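You operate a simulated robot arm through the tools that you are given. There is no shell and no other tool. Be economical: measure what you need, move in short steps, check, and stop when the job is done.

You are at the controls of a simulated robot arm. One attempt, no reset.

## Task
Put one of the cells from the top of the steel table on top of the blue test piece.
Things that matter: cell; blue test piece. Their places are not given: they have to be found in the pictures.

Only the result counts: the job must be done as asked and must still hold three seconds after the hand-in. Knocking over, shifting, dropping, spilling or breaking anything else fails it.

## Robot
A 6-joint arm with a two-finger parallel gripper, fixed in place. Base frame: the origin is at the foot of the arm, x ahead of it, y to its left, z up; the work surface is at about z = 0. Units: mm, degrees, N and s.
With the tool pointing down near the work surface it reaches from about 140 to 580 mm from the base axis. Its first joint turns from -66.0 to 66.0 degrees. Payload 2.1 kg.
The TCP is the grasp point between the finger pads, 30 mm short of the fingertips. In the tool frame z runs along the fingers and y along their closing line. The gripper opens to 94 mm. The fingers are 28 mm wide and 10 mm thick; the gripper's body (50 by 96 mm) begins 55 mm behind the TCP.
Orientation is that of the tool frame in the base frame, as [roll, pitch, yaw] about the fixed x, y, z axes, in that order (R = Rz(yaw) Ry(pitch) Rx(roll)). With the fingers straight down and closing along the base's y, the tool's x points along the base's -x, its y along +y and its z along -z.

## Interface
- The arm moves only by the tool apply_moves. Its argument "deltas" is a list of rows, each an object (a shift or turn left out is 0, a gripper value left out holds the last) with "offset": the shift along the tool's x, y, z in units of 250 mm (1.0 is 250 mm), a list of three; "spin": the turn about the tool's z in units of 120 degrees (1.0 is 120 degrees); "gripper": the closure, from 0 (fully open) to 1 (shut). In form: [{"offset": [tx, ty, tz], "spin": spin, "gripper": gripper}, ...]. A call has 1 to 20 rows; each row is the pose to reach, as a shift and turn from the pose commanded when the call began, along the tool's axes at that moment. A call with a number of a shift or a turn outside -1 to 1 is refused whole. Rows are played at 5 a second. More than 50 mm and 8.6 degrees between two rows, or a gripper value outside its range, and nothing of the call is played. Where a pose cannot be reached the arm comes as near as it can. A force on the tool above 40 N (or 10 N above the force at the start of the call, whichever is more), or a blocked arm, ends the call early, and 0.2 s more pass. Each finger travels about 72 mm/s and halts on what it meets, pressing with about 28 N; the grip force reading is that of the motor and also rises with nothing between the fingers. The clock runs only during rows and for 0.2 s after the last one: add rows that repeat a pose to give the fingers time. The reply holds the time, the measured pose of the TCP, the force on the tool along the base axes, the opening and the grip force, in the units named above and with some noise.
- Cameras (640 x 400 px; columns grow to the right, rows downward): "scene" is fixed at [54.9, -374.2, 491]; the picture's right is [0.73, -0.68, 0.00], its down [-0.43, -0.47, -0.77] and it looks along [0.53, 0.57, -0.63] (base axes); focal length 289 px, centre (320, 200). "wrist" rides on the gripper at [-37, 0, -58] in the tool frame; the picture's right is [0.00, -1.00, 0.00], its down [0.97, 0.00, -0.24] and it looks along [0.24, 0.00, 0.97] (tool axes); focal length 218 px, centre (320, 200).
- snapshot(camera): a new picture of that camera. The clock stands still meanwhile.
- point_at(camera, pixels): there is no depth. For up to 12 entries [column, row, z] of the newest picture of that camera ("zoom" is the newest enlarged one), the place [x, y] in the base frame at which the ray of that pixel passes the height z, good to about 2 mm, but the place of the scene camera against the robot may be out by one fixed shift of up to 25 mm in any direction. The clock stands still meanwhile.
- inspect(camera, box): a new picture of the part [left, top, right, bottom] of that camera's present view, enlarged. The clock stands still meanwhile.
- close_job(): hands the job in; it is judged then, once.

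Keep the steps short. Do not move on a guess: measure, check each grasp and each placing, and mend mistakes. In all there are 60 turns and 26 pictures (those below and enlarged ones count). Leave the gripper open and the arm clear of the work at the hand-in unless told otherwise, and finish with a single line.

The tools are called as a command line: name --argument value ..., lists and objects as JSON in quotes. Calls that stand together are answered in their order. apply_moves: Moves the arm, as the interface text tells. Its arguments: {"type":"object","properties":{"deltas":{"type":"array","items":{"type":"object","properties":{"offset":{"type":"array","items":{"type":"number"}},"spin":{"type":"number"},"gripper":{"type":"number"}}}}},"required":["deltas"]} The other tools are called the same way: snapshot (camera) takes a picture; point_at (camera, pixels) gives the place at which the rays of pixels pass given heights; inspect (camera, box) takes an enlarged picture of a part of a camera's view; close_job () hands the job in.

At the start:

```text
time_s: 0.0
eef_pos: [335.7, 187.1, 237.2]
tcp_rot: [180.0, 0.0, 179.9]
contact_force: [0.3, 0.4, -0.1]
gripper_width: 93.6
gripper_force: 0.1
```

scene: 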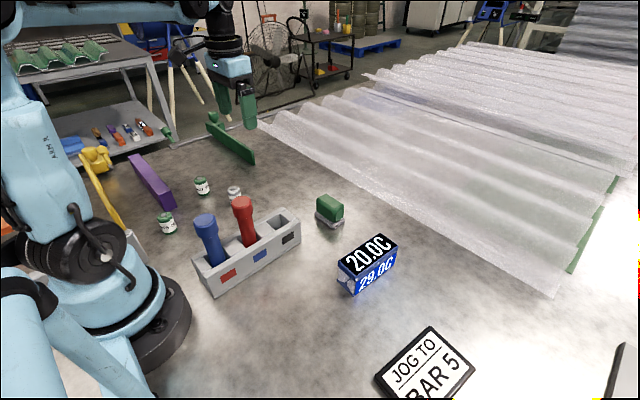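
wrist: 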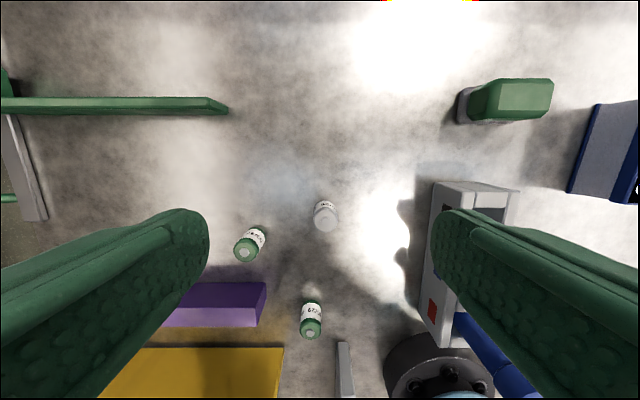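

I see three small cylinders near (168,223), (202,186) and (234,194), and a blue box near (367,263). I'll enlarge both areas to identify them.

inspect --camera "scene" --box '[120, 140, 280, 240]'

inspect --camera "scene" --box '[280, 180, 440, 310]'

inspect --camera "wrist" --box '[220, 180, 360, 350]'

```text
4.00 times, centred on (200, 190) of scene
```

zoom: 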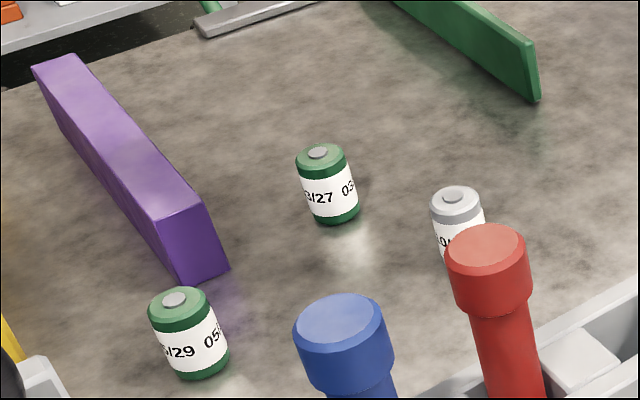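

```text
3.08 times, centred on (360, 245) of scene
```

zoom: 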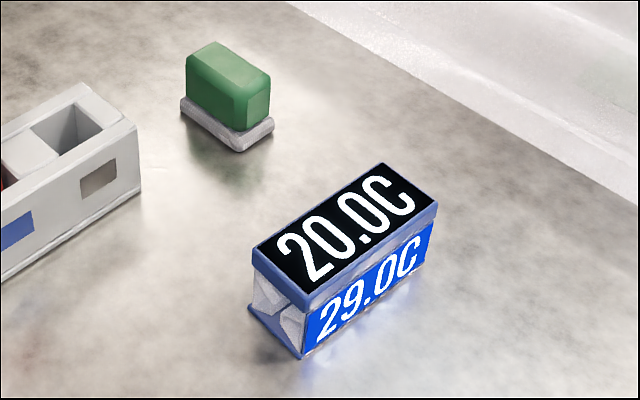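

```text
2.35 times, centred on (290, 265) of wrist
```

zoom: 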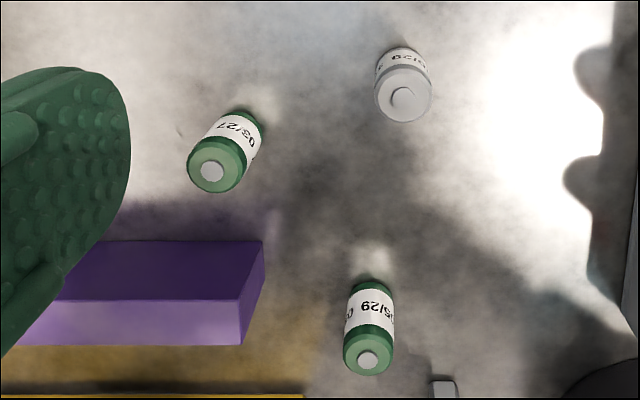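

The upper left shows another table with small things on its shelf. I'll look at that, and at the area near the sign, before deciding which items are meant.

inspect --camera "scene" --box '[0, 20, 200, 200]'

inspect --camera "wrist" --box '[440, 60, 640, 220]'

```text
2.22 times, centred on (100, 110) of scene
```

zoom: 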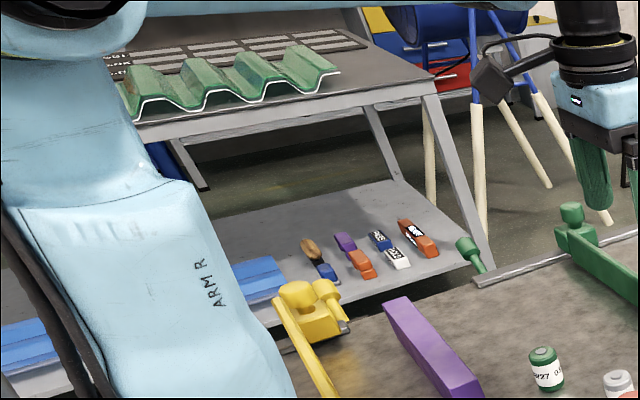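

```text
2.50 times, centred on (540, 140) of wrist
```

zoom: 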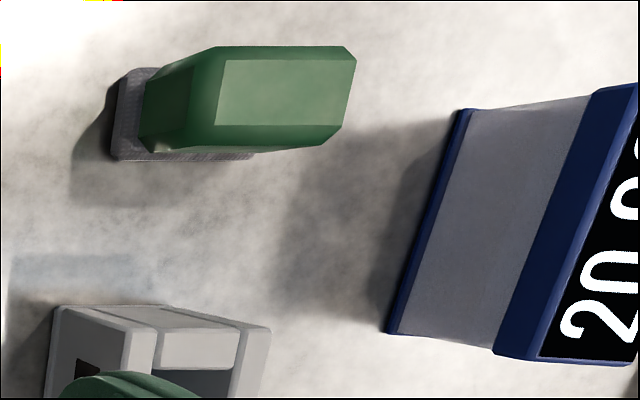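

The cells are clear: three on the near table top. The "blue test piece" isn't certain yet (box or blue handle, or something outside view). I'll raise the arm and move towards −y to look with the wrist camera.

apply_moves --deltas '[{"offset": [0, 0, -0.16]}, {"offset": [0, -0.16, -0.24]}, {"offset": [0, -0.32, -0.32]}, {"offset": [0, -0.48, -0.4]}, {"offset": [0, -0.64, -0.4]}, {"offset": [0, -0.8, -0.4]}, {"offset": [0, -0.98, -0.4]}, {"offset": [0, -0.98, -0.4]}]'

snapshot --camera "wrist"

snapshot --camera "scene"

```text
time_s: 1.8
eef_pos: [335.5, -58.0, 337.1]
tcp_rot: [-179.9, -0.1, -180.0]
contact_force: [-0.5, -0.1, -0.1]
gripper_width: 94.1
gripper_force: 0.0
```

```text
18 pictures are left
```

wrist: 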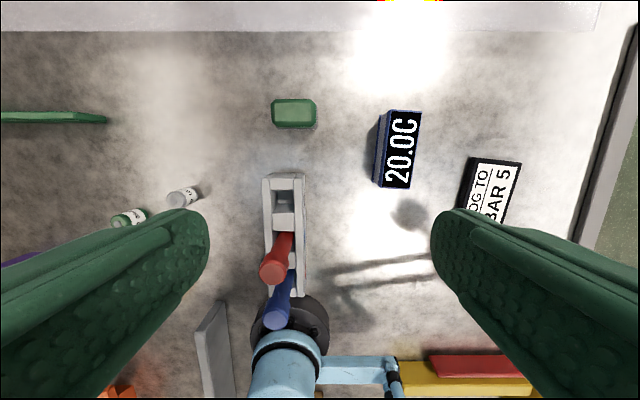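

```text
17 pictures are left
```

scene: 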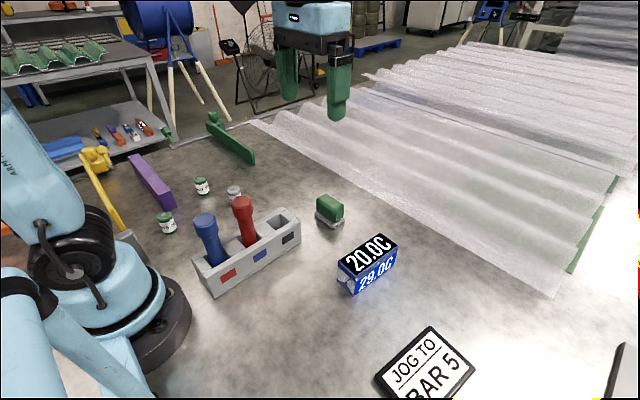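

The search shows only two blue items: the box with readouts and the blue-headed piece in the rack. I'll look closer at both.

inspect --camera "scene" --box '[180, 185, 310, 305]'

inspect --camera "scene" --box '[325, 225, 410, 300]'

inspect --camera "wrist" --box '[220, 90, 440, 340]'

```text
3.33 times, centred on (245, 245) of scene
```

zoom: 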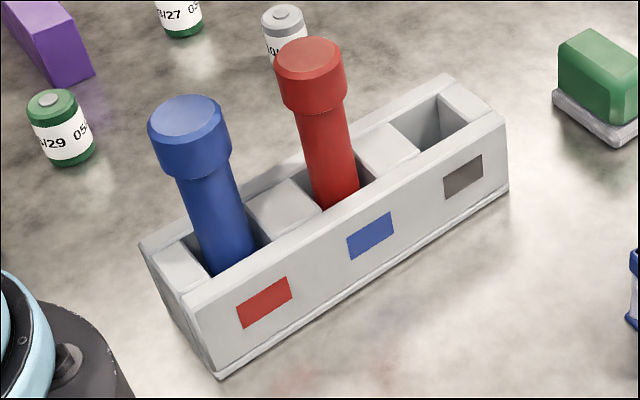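

```text
5.33 times, centred on (368, 262) of scene
```

zoom: 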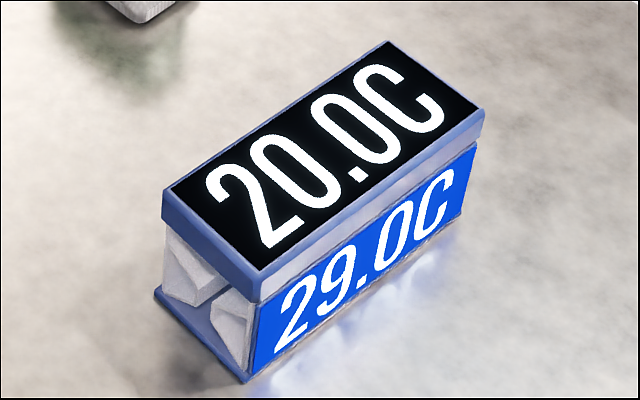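

```text
1.60 times, centred on (330, 215) of wrist
```

zoom: 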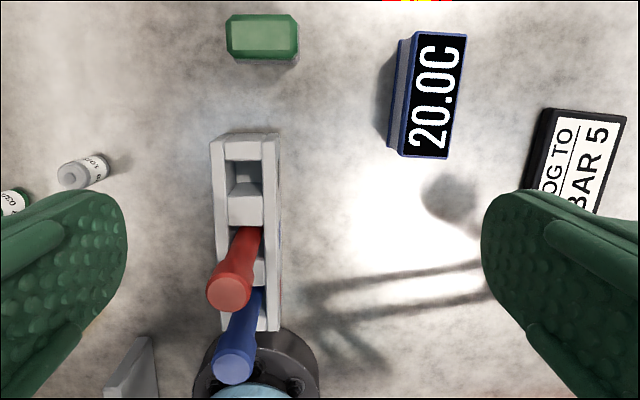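

I'll measure the rack pieces, box, cells, and the red/yellow item at lower right.

point_at --camera "wrist" --pixels '[[470, 370, 0], [405, 110, 50], [410, 188, 50], [382, 186, 50], [388, 110, 50], [180, 195, 0], [277, 315, 100], [272, 268, 100], [283, 190, 40], [295, 112, 30], [490, 160, 0], [215, 340, 0]]'

point_at --camera "scene" --pixels '[[338, 262, 50], [361, 277, 50], [398, 246, 50], [378, 233, 50], [355, 294, 0], [397, 263, 0], [168, 234, 0], [202, 194, 0], [234, 203, 0], [204, 222, 100], [243, 202, 100], [327, 224, 0]]'

```text
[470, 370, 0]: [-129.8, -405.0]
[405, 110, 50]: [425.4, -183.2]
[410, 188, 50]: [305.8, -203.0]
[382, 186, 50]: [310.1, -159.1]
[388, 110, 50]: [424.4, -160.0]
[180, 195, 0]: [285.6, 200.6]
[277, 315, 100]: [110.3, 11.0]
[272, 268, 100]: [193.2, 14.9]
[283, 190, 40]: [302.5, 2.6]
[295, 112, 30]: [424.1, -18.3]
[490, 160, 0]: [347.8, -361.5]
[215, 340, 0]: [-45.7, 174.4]
```

```text
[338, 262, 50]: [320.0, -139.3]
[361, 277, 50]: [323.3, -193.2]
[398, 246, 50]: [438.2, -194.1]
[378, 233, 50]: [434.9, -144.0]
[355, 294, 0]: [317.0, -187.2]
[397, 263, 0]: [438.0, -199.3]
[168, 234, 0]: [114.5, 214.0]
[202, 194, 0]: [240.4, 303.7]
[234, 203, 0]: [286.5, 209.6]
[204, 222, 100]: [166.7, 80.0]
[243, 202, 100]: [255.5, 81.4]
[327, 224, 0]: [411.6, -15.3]
```

The box is about 115 × 50 × 50 mm. The rack pieces are about 160 mm tall with narrow heads. I'll go nearer the box to see what it really is.

apply_moves --deltas '[{"offset": [0, -0.15, 0.06]}, {"offset": [0, -0.3, 0.12]}, {"offset": [0, -0.4, 0.2]}, {"offset": [0, -0.4, 0.3]}, {"offset": [0, -0.4, 0.3]}]'

snapshot --camera "wrist"

```text
time_s: 3.0
eef_pos: [333.5, -158.0, 262.4]
tcp_rot: [-180.0, 0.1, 180.0]
contact_force: [-0.3, 0.1, 0.2]
gripper_width: 94.0
gripper_force: 0.1
```

```text
13 pictures are left
```

wrist: 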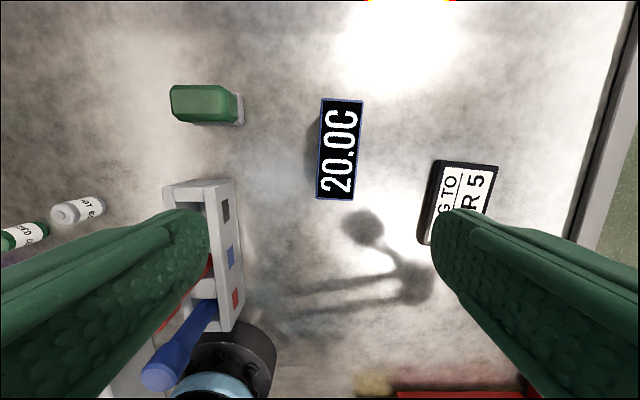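

The box is a readout unit with blue rims. Next I'll go back to the cell side, read the cells, and check the surroundings there.

apply_moves --deltas '[{"offset": [0, 0.18, -0.06]}, {"offset": [0, 0.36, -0.12]}, {"offset": [0, 0.54, -0.12]}, {"offset": [0, 0.72, -0.12]}, {"offset": [0, 0.9, -0.12]}, {"offset": [0, 1.0, -0.12]}]'

apply_moves --deltas '[{"offset": [0.05, 0.18, 0]}, {"offset": [0.1, 0.36, 0]}, {"offset": [0.15, 0.54, 0]}, {"offset": [0.2, 0.7, 0]}, {"offset": [0.2, 0.7, 0]}]'

snapshot --camera "wrist"

```text
time_s: 4.4
eef_pos: [334.9, 90.4, 293.7]
tcp_rot: [180.0, -0.1, 179.9]
contact_force: [0.6, 0.0, 0.7]
gripper_width: 94.2
gripper_force: 0.0
```

```text
time_s: 5.6
eef_pos: [285.8, 266.8, 292.2]
tcp_rot: [180.0, 0.1, 180.0]
contact_force: [0.7, 0.6, 0.1]
gripper_width: 94.0
gripper_force: 0.1
```

```text
12 pictures are left
```

wrist: 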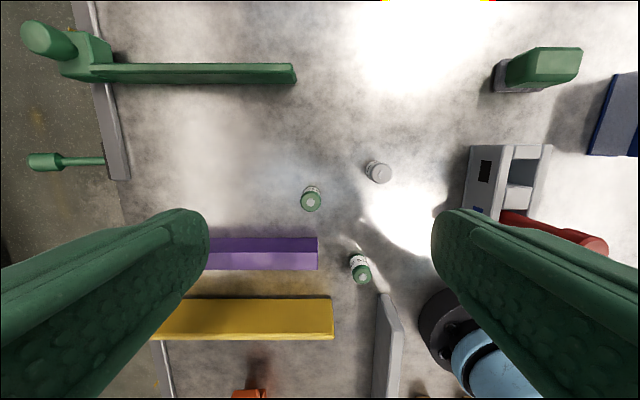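

No other blue item here, so the blue-rimmed box is the test piece: it's the only free-standing blue block with a flat top (the rack pieces look like capped markers). Now I'll measure the green cell at (311,199) and its size.

inspect --camera "wrist" --box '[280, 150, 400, 290]'

```text
2.86 times, centred on (340, 220) of wrist
```

zoom: 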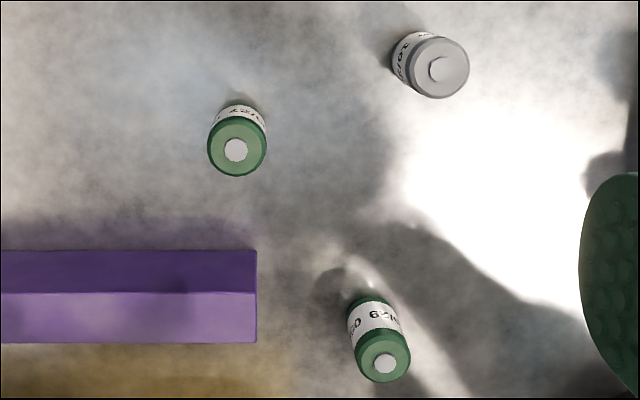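

point_at --camera "zoom" --pixels '[[235, 150, 40], [235, 150, 50], [207, 150, 40], [267, 150, 40], [237, 177, 40], [240, 105, 0], [385, 364, 40], [370, 295, 0], [256, 250, 40], [240, 105, 10]]'

point_at --camera "scene" --pixels '[[199, 178, 40], [199, 178, 50], [203, 196, 0], [175, 293, 40]]'

```text
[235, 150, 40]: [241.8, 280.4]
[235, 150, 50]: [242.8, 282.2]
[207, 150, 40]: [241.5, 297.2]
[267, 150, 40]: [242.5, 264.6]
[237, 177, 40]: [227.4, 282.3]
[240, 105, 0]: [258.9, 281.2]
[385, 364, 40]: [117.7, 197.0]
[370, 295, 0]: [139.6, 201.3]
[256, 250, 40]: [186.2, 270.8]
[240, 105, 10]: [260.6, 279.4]
```

```text
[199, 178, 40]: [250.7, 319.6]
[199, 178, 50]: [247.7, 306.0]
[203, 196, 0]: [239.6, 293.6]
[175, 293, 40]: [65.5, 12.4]
```

The cell is about 32 mm wide, 50 mm tall and centred near (242, 281). I'll align above it and go down to z≈120.

apply_moves --deltas '[{"offset": [0.1, 0.03, 0.1]}, {"offset": [0.175, 0.057, 0.25]}, {"offset": [0.175, 0.057, 0.4]}, {"offset": [0.175, 0.057, 0.55]}, {"offset": [0.175, 0.057, 0.68]}, {"offset": [0.175, 0.057, 0.68]}]'

snapshot --camera "wrist"

```text
time_s: 7.0
eef_pos: [241.7, 281.8, 122.3]
tcp_rot: [180.0, 0.0, -179.9]
contact_force: [-0.2, -0.2, 0.7]
gripper_width: 94.3
gripper_force: 0.0
```

```text
10 pictures are left
```

wrist: 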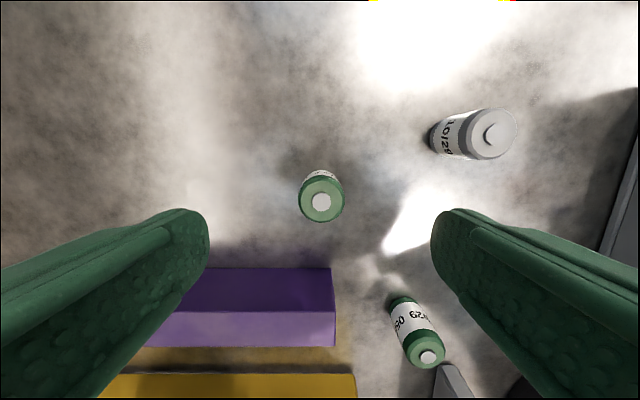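

point_at --camera "wrist" --pixels '[[321, 201, 50], [298, 200, 48], [345, 200, 48], [321, 177, 48], [321, 222, 48], [250, 267, 0], [250, 267, 30], [335, 312, 30], [335, 312, 50], [430, 135, 0]]'

```text
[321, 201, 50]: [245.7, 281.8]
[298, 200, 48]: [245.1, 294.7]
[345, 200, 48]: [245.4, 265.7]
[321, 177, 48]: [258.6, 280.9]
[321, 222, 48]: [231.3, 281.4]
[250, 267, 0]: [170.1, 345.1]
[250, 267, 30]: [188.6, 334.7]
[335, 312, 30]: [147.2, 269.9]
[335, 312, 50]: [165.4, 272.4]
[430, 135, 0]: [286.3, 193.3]
```

The cell is centred at (245, 281); the fingers clear the purple bar. I'll shift 3 mm in x, go down to z≈37 and close.

apply_moves --deltas '[{"offset": [-0.012, 0, 0.1]}, {"offset": [-0.012, 0, 0.2]}, {"offset": [-0.012, 0, 0.28]}, {"offset": [-0.012, 0, 0.34]}, {"offset": [-0.012, 0, 0.34]}]'

apply_moves --deltas '[{"gripper": 0.4}, {"gripper": 0.6}, {"gripper": 0.8}, {"gripper": 0.8}, {"gripper": 0.8}]'

```text
time_s: 8.2
eef_pos: [244.0, 279.7, 36.9]
tcp_rot: [-180.0, 0.1, 179.9]
contact_force: [-0.2, -0.1, -0.2]
gripper_width: 94.0
gripper_force: 0.1
```

```text
time_s: 9.4
eef_pos: [243.6, 280.7, 38.0]
tcp_rot: [180.0, 0.1, -179.9]
contact_force: [-1.0, 0.5, 0.5]
gripper_width: 28.7
gripper_force: 28.0
```

The opening of 28.7 mm at 28 N fits the cell being held. I'll lift it straight up and check.

apply_moves --deltas '[{"offset": [0, 0, -0.08], "gripper": 0.8}, {"offset": [0, 0, -0.24], "gripper": 0.8}, {"offset": [0, 0, -0.42], "gripper": 0.8}, {"offset": [0, 0, -0.6], "gripper": 0.8}, {"offset": [0, 0, -0.78], "gripper": 0.8}, {"offset": [0, 0, -0.9], "gripper": 0.8}, {"offset": [0, 0, -0.9], "gripper": 0.8}]'

snapshot --camera "wrist"

```text
time_s: 11.0
eef_pos: [244.6, 279.8, 262.5]
tcp_rot: [-180.0, 0.0, -180.0]
contact_force: [-0.2, 0.7, -0.4]
gripper_width: 18.5
gripper_force: 0.0
```

```text
9 pictures are left
```

wrist: 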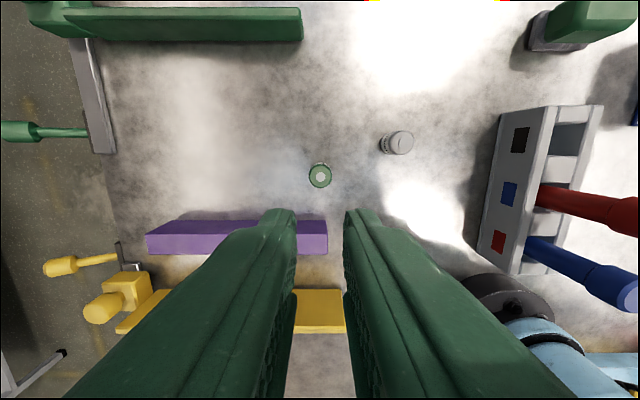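

The opening fell to 18.5 mm and the cell still stands on the table at (320,176): it slipped out. I'll check its position and zoom in.

inspect --camera "wrist" --box '[280, 120, 420, 210]'

point_at --camera "wrist" --pixels '[[320, 176, 48], [308, 176, 48], [332, 176, 48], [320, 188, 48], [321, 161, 0], [403, 143, 48]]'

```text
4.44 times, centred on (350, 165) of wrist
```

zoom: 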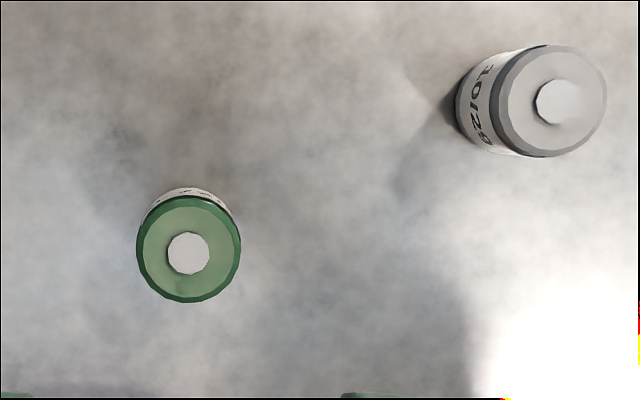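

```text
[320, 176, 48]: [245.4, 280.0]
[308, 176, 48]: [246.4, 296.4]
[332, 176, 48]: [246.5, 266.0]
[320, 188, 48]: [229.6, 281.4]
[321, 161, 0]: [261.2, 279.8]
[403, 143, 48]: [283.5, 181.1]
```

The cell is still at (245, 280) and upright. I'll grip it lower (z≈33), close fully, then lift slowly.

apply_moves --deltas '[{"offset": [0, 0, 0], "gripper": 0.3}, {"offset": [-0.002, 0.003, 0], "gripper": 0}, {"offset": [-0.002, 0.003, 0.15], "gripper": 0}, {"offset": [-0.002, 0.003, 0.3], "gripper": 0}, {"offset": [-0.002, 0.003, 0.45], "gripper": 0}, {"offset": [-0.002, 0.003, 0.6], "gripper": 0}, {"offset": [-0.002, 0.003, 0.75], "gripper": 0}, {"offset": [-0.002, 0.003, 0.85], "gripper": 0}, {"offset": [-0.002, 0.003, 0.916], "gripper": 0}, {"offset": [-0.002, 0.003, 0.916], "gripper": 0}]'

apply_moves --deltas '[{"gripper": 0.4}, {"gripper": 0.7}, {"gripper": 1.0}, {"gripper": 1.0}, {"gripper": 1.0}, {"gripper": 1.0}, {"gripper": 1.0}]'

apply_moves --deltas '[{"offset": [0, 0, -0.008], "gripper": 1.0}, {"offset": [0, 0, -0.016], "gripper": 1.0}, {"offset": [0, 0, -0.028], "gripper": 1.0}, {"offset": [0, 0, -0.04], "gripper": 1.0}, {"offset": [0, 0, -0.04], "gripper": 1.0}]'

```text
time_s: 13.2
eef_pos: [244.8, 281.9, 33.4]
tcp_rot: [-179.9, 0.1, -179.9]
contact_force: [-0.3, 0.0, -0.4]
gripper_width: 93.9
gripper_force: 0.0
```

```text
time_s: 14.8
eef_pos: [245.4, 280.9, 33.1]
tcp_rot: [-180.0, 0.0, 180.0]
contact_force: [0.2, 0.1, 0.6]
gripper_width: 28.1
gripper_force: 26.7
```

```text
time_s: 16.0
eef_pos: [244.6, 281.6, 43.4]
tcp_rot: [179.9, 0.0, -180.0]
contact_force: [0.1, 0.3, -1.3]
gripper_width: 28.3
gripper_force: 28.0
```

Still 28.3 mm, with about −1.3 N, so probably its weight. I'll keep lifting gently.

apply_moves --deltas '[{"offset": [0, 0, -0.02], "gripper": 1.0}, {"offset": [0, 0, -0.05], "gripper": 1.0}, {"offset": [0, 0, -0.09], "gripper": 1.0}, {"offset": [0, 0, -0.14], "gripper": 1.0}, {"offset": [0, 0, -0.18], "gripper": 1.0}, {"offset": [0, 0, -0.2], "gripper": 1.0}, {"offset": [0, 0, -0.2], "gripper": 1.0}]'

snapshot --camera "wrist"

```text
time_s: 17.6
eef_pos: [244.3, 281.1, 94.4]
tcp_rot: [180.0, 0.0, -180.0]
contact_force: [-0.4, -0.3, -0.3]
gripper_width: 27.7
gripper_force: 27.9
```

```text
7 pictures are left
```

wrist: 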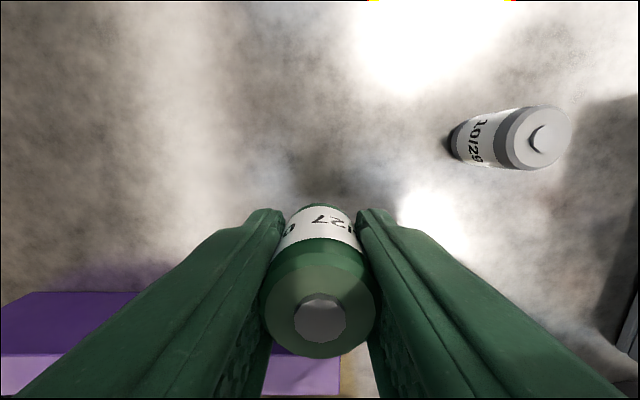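

The cell is held. I'll raise it gently to about z=240 before crossing.

apply_moves --deltas '[{"offset": [0, 0, -0.03], "gripper": 1.0}, {"offset": [0, 0, -0.08], "gripper": 1.0}, {"offset": [0, 0, -0.14], "gripper": 1.0}, {"offset": [0, 0, -0.2], "gripper": 1.0}, {"offset": [0, 0, -0.26], "gripper": 1.0}, {"offset": [0, 0, -0.32], "gripper": 1.0}, {"offset": [0, 0, -0.38], "gripper": 1.0}, {"offset": [0, 0, -0.44], "gripper": 1.0}, {"offset": [0, 0, -0.5], "gripper": 1.0}, {"offset": [0, 0, -0.55], "gripper": 1.0}, {"offset": [0, 0, -0.58], "gripper": 1.0}, {"offset": [0, 0, -0.58], "gripper": 1.0}]'

apply_moves --deltas '[{"offset": [-0.02, -0.03, 0], "gripper": 1.0}, {"offset": [-0.05, -0.08, 0], "gripper": 1.0}, {"offset": [-0.09, -0.15, 0], "gripper": 1.0}, {"offset": [-0.13, -0.22, 0], "gripper": 1.0}, {"offset": [-0.17, -0.3, 0], "gripper": 1.0}, {"offset": [-0.21, -0.38, 0], "gripper": 1.0}, {"offset": [-0.25, -0.46, 0], "gripper": 1.0}, {"offset": [-0.29, -0.54, 0], "gripper": 1.0}, {"offset": [-0.33, -0.62, 0], "gripper": 1.0}, {"offset": [-0.37, -0.7, 0], "gripper": 1.0}, {"offset": [-0.41, -0.78, 0], "gripper": 1.0}, {"offset": [-0.44, -0.85, 0], "gripper": 1.0}, {"offset": [-0.46, -0.91, 0], "gripper": 1.0}, {"offset": [-0.48, -0.95, 0], "gripper": 1.0}, {"offset": [-0.48, -0.95, 0], "gripper": 1.0}]'

```text
time_s: 20.2
eef_pos: [244.6, 281.0, 238.7]
tcp_rot: [180.0, 0.0, 180.0]
contact_force: [0.4, -0.3, -1.8]
gripper_width: 27.8
gripper_force: 27.8
```

```text
time_s: 23.4
eef_pos: [365.1, 44.1, 237.8]
tcp_rot: [180.0, 0.1, 180.0]
contact_force: [0.3, 0.6, -0.3]
gripper_width: 28.0
gripper_force: 28.1
```

Still held. Next, on to y≈−90, where I'll look at the box unobstructed.

apply_moves --deltas '[{"offset": [0, -0.03, 0], "gripper": 1.0}, {"offset": [0, -0.08, 0], "gripper": 1.0}, {"offset": [0, -0.15, 0], "gripper": 1.0}, {"offset": [0, -0.23, 0], "gripper": 1.0}, {"offset": [0, -0.31, 0], "gripper": 1.0}, {"offset": [0, -0.39, 0], "gripper": 1.0}, {"offset": [0, -0.46, 0], "gripper": 1.0}, {"offset": [0, -0.51, 0], "gripper": 1.0}, {"offset": [0, -0.54, 0], "gripper": 1.0}, {"offset": [0, -0.54, 0], "gripper": 1.0}]'

snapshot --camera "wrist"

```text
time_s: 25.6
eef_pos: [364.3, -91.3, 238.4]
tcp_rot: [179.9, -0.1, -179.9]
contact_force: [-0.2, -1.0, 0.0]
gripper_width: 28.0
gripper_force: 27.8
```

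```text
6 pictures are left
```

wrist: 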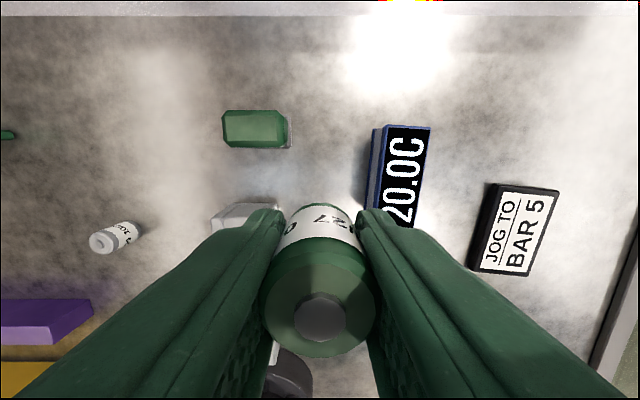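

point_at --camera "wrist" --pixels '[[387, 125, 45], [431, 128, 45], [414, 227, 45], [387, 125, 60], [431, 128, 60], [414, 227, 60], [372, 129, 0], [366, 205, 0], [381, 190, 45], [381, 190, 60]]'

point_at --camera "scene" --pixels '[[338, 262, 60], [361, 277, 60], [398, 246, 60], [338, 286, 0], [355, 294, 0], [397, 263, 0]]'

```text
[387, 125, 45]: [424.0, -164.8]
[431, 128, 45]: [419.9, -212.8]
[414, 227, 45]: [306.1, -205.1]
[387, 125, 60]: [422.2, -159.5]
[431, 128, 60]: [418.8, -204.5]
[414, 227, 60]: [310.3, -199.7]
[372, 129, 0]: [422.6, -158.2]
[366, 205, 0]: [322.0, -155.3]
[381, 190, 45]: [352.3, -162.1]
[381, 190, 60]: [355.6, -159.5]
```

```text
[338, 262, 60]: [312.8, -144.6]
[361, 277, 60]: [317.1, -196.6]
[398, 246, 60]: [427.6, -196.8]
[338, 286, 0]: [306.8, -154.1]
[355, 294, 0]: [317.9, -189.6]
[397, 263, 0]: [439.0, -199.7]
```

The box top spans x≈309–421 and y≈−160…−205, with height about 55–62 mm; its centre is near (365, −182). I'll move over it and lower to z≈115.

apply_moves --deltas '[{"offset": [0, -0.03, 0], "gripper": 1.0}, {"offset": [0, -0.09, 0], "gripper": 1.0}, {"offset": [0, -0.16, 0], "gripper": 1.0}, {"offset": [0, -0.23, 0], "gripper": 1.0}, {"offset": [0, -0.3, 0], "gripper": 1.0}, {"offset": [0, -0.345, 0], "gripper": 1.0}, {"offset": [0, -0.363, 0], "gripper": 1.0}, {"offset": [0, -0.363, 0.03], "gripper": 1.0}, {"offset": [0, -0.363, 0.09], "gripper": 1.0}, {"offset": [0, -0.363, 0.16], "gripper": 1.0}, {"offset": [0, -0.363, 0.23], "gripper": 1.0}, {"offset": [0, -0.363, 0.3], "gripper": 1.0}, {"offset": [0, -0.363, 0.37], "gripper": 1.0}, {"offset": [0, -0.363, 0.43], "gripper": 1.0}, {"offset": [0, -0.363, 0.47], "gripper": 1.0}, {"offset": [0, -0.363, 0.49], "gripper": 1.0}, {"offset": [0, -0.363, 0.49], "gripper": 1.0}]'

inspect --camera "scene" --box '[290, 170, 450, 310]'

```text
time_s: 29.2
eef_pos: [363.6, -181.3, 115.7]
tcp_rot: [-179.9, 0.0, -180.0]
contact_force: [-0.6, 0.7, -0.6]
gripper_width: 28.1
gripper_force: 27.4
```

```text
2.86 times, centred on (370, 240) of scene
```

zoom: 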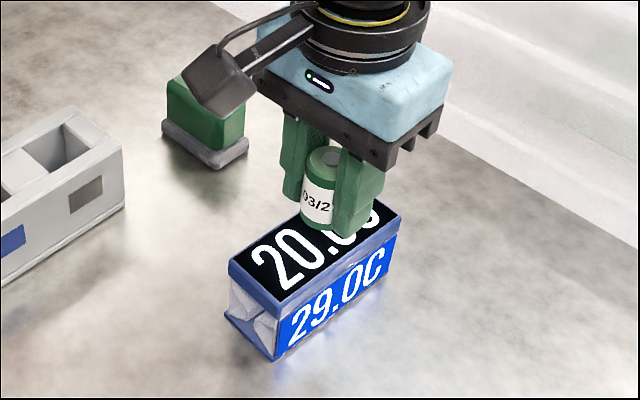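

It's centred over the box. I'll lower it in small steps, watching the force.

apply_moves --deltas '[{"offset": [0, 0, 0.02], "gripper": 1.0}, {"offset": [0, 0, 0.04], "gripper": 1.0}, {"offset": [0, 0, 0.056], "gripper": 1.0}, {"offset": [0, 0, 0.068], "gripper": 1.0}, {"offset": [0, 0, 0.068], "gripper": 1.0}]'

apply_moves --deltas '[{"offset": [0, 0, 0.008], "gripper": 1.0}, {"offset": [0, 0, 0.012], "gripper": 1.0}, {"offset": [0, 0, 0.012], "gripper": 1.0}]'

```text
time_s: 30.4
eef_pos: [365.2, -181.2, 97.7]
tcp_rot: [180.0, 0.1, 180.0]
contact_force: [0.1, 0.1, -1.4]
gripper_width: 28.1
gripper_force: 27.8
```

```text
time_s: 31.2
eef_pos: [366.8, -180.7, 96.6]
tcp_rot: [180.0, 0.0, 180.0]
contact_force: [0.6, 0.4, -0.3]
gripper_width: 28.0
gripper_force: 27.8
```

apply_moves --deltas '[{"offset": [0, 0, 0.004], "gripper": 1.0}, {"offset": [0, 0, 0.008], "gripper": 1.0}, {"offset": [0, 0, 0.008], "gripper": 1.0}]'

inspect --camera "scene" --box '[340, 210, 420, 280]'

```text
time_s: 32.0
eef_pos: [365.7, -181.0, 94.2]
tcp_rot: [-179.9, 0.1, -180.0]
contact_force: [-0.4, 0.3, -0.5]
gripper_width: 28.3
gripper_force: 27.3
```

```text
5.71 times, centred on (380, 245) of scene
```

zoom: 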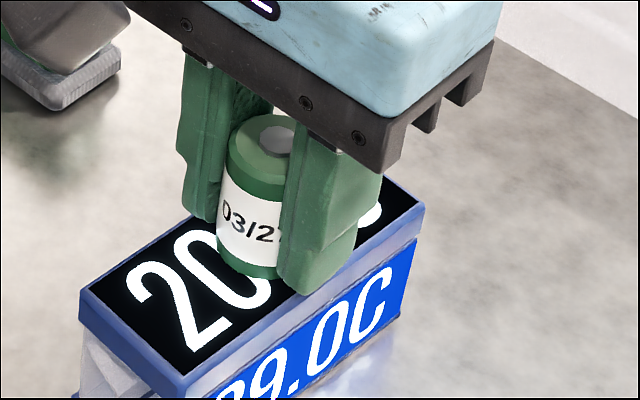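

Not in contact yet. I'll continue down in 1–2 mm steps.

apply_moves --deltas '[{"offset": [0, 0, 0.004], "gripper": 1.0}, {"offset": [0, 0, 0.008], "gripper": 1.0}, {"offset": [0, 0, 0.008], "gripper": 1.0}]'

apply_moves --deltas '[{"offset": [0, 0, 0.003], "gripper": 1.0}, {"offset": [0, 0, 0.006], "gripper": 1.0}, {"offset": [0, 0, 0.006], "gripper": 1.0}]'

```text
time_s: 32.8
eef_pos: [366.4, -181.4, 92.1]
tcp_rot: [180.0, 0.2, 179.9]
contact_force: [-0.8, -0.2, 25.9]
gripper_width: 28.2
gripper_force: 28.1
```

```text
time_s: 33.6
eef_pos: [364.7, -182.2, 90.7]
tcp_rot: [180.0, 0.1, 179.9]
contact_force: [1.2, -0.1, 25.6]
gripper_width: 27.9
gripper_force: 28.0
```

Contact at z≈92 (26 N), so the cell stands on the box. I'll ease up 1.5 mm to relieve the pressure, then open.

apply_moves --deltas '[{"offset": [0, 0, -0.003], "gripper": 1.0}, {"offset": [0, 0, -0.005], "gripper": 1.0}, {"offset": [0, 0, -0.005], "gripper": 1.0}]'

```text
time_s: 34.4
eef_pos: [364.5, -181.8, 92.2]
tcp_rot: [179.9, 0.0, 179.9]
contact_force: [-0.2, 0.0, -1.2]
gripper_width: 28.0
gripper_force: 28.2
```

The force is about zero, so it's within a millimetre of the surface. I'll open gently.

apply_moves --deltas '[{"gripper": 0.68}, {"gripper": 0.62}, {"gripper": 0.5}, {"gripper": 0.3}, {"gripper": 0.0}, {"gripper": 0.0}, {"gripper": 0.0}]'

apply_moves --deltas '[{"offset": [0, 0, -0.04], "gripper": 0}, {"offset": [0, 0, -0.14], "gripper": 0}, {"offset": [0, 0, -0.28], "gripper": 0}, {"offset": [0, 0, -0.44], "gripper": 0}, {"offset": [0, 0, -0.6], "gripper": 0}, {"offset": [0, 0.15, -0.7], "gripper": 0}, {"offset": [0, 0.3, -0.7], "gripper": 0}, {"offset": [0, 0.45, -0.7], "gripper": 0}, {"offset": [0, 0.45, -0.7], "gripper": 0}]'

snapshot --camera "scene"

snapshot --camera "wrist"

```text
time_s: 36.0
eef_pos: [366.1, -181.5, 91.1]
tcp_rot: [180.0, 0.0, 180.0]
contact_force: [-0.1, 0.2, 0.0]
gripper_width: 93.8
gripper_force: 0.0
```

```text
time_s: 38.0
eef_pos: [364.0, -68.5, 266.0]
tcp_rot: [180.0, 0.0, 179.9]
contact_force: [-0.5, -0.7, -0.6]
gripper_width: 94.1
gripper_force: 0.0
```

```text
3 pictures are left
```

scene: 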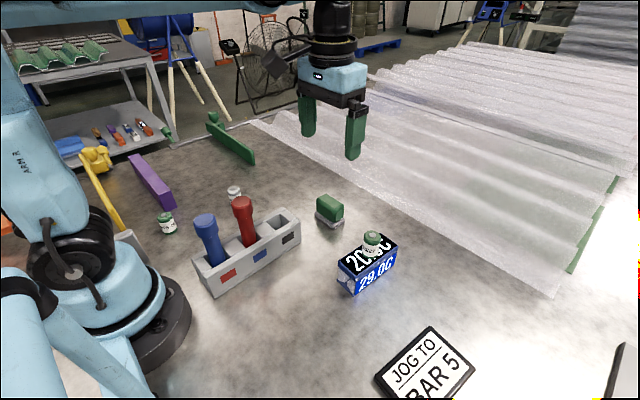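

```text
2 pictures are left
```

wrist: 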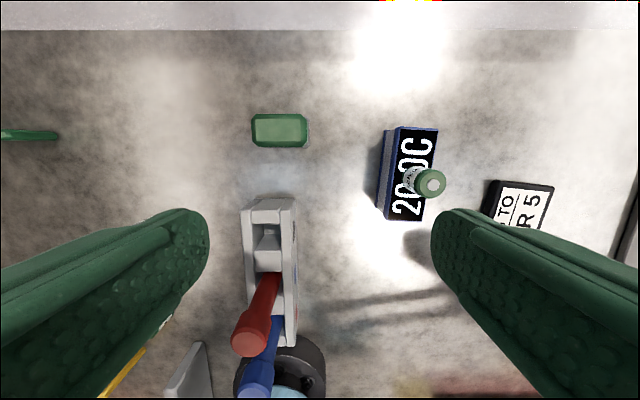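

The cell stands upright in the middle of the box, nothing else has moved, and the arm is clear with the gripper open. I'll hand in.

close_job

```text
The job is handed in.
```

I placed the green cell marked 03/27 upright on top of the blue-rimmed readout box, which I took to be the blue test piece because the only other blue item in reach was a capped, marker-like piece in the rack; my first grip slipped without moving the cell, and the job is handed in.
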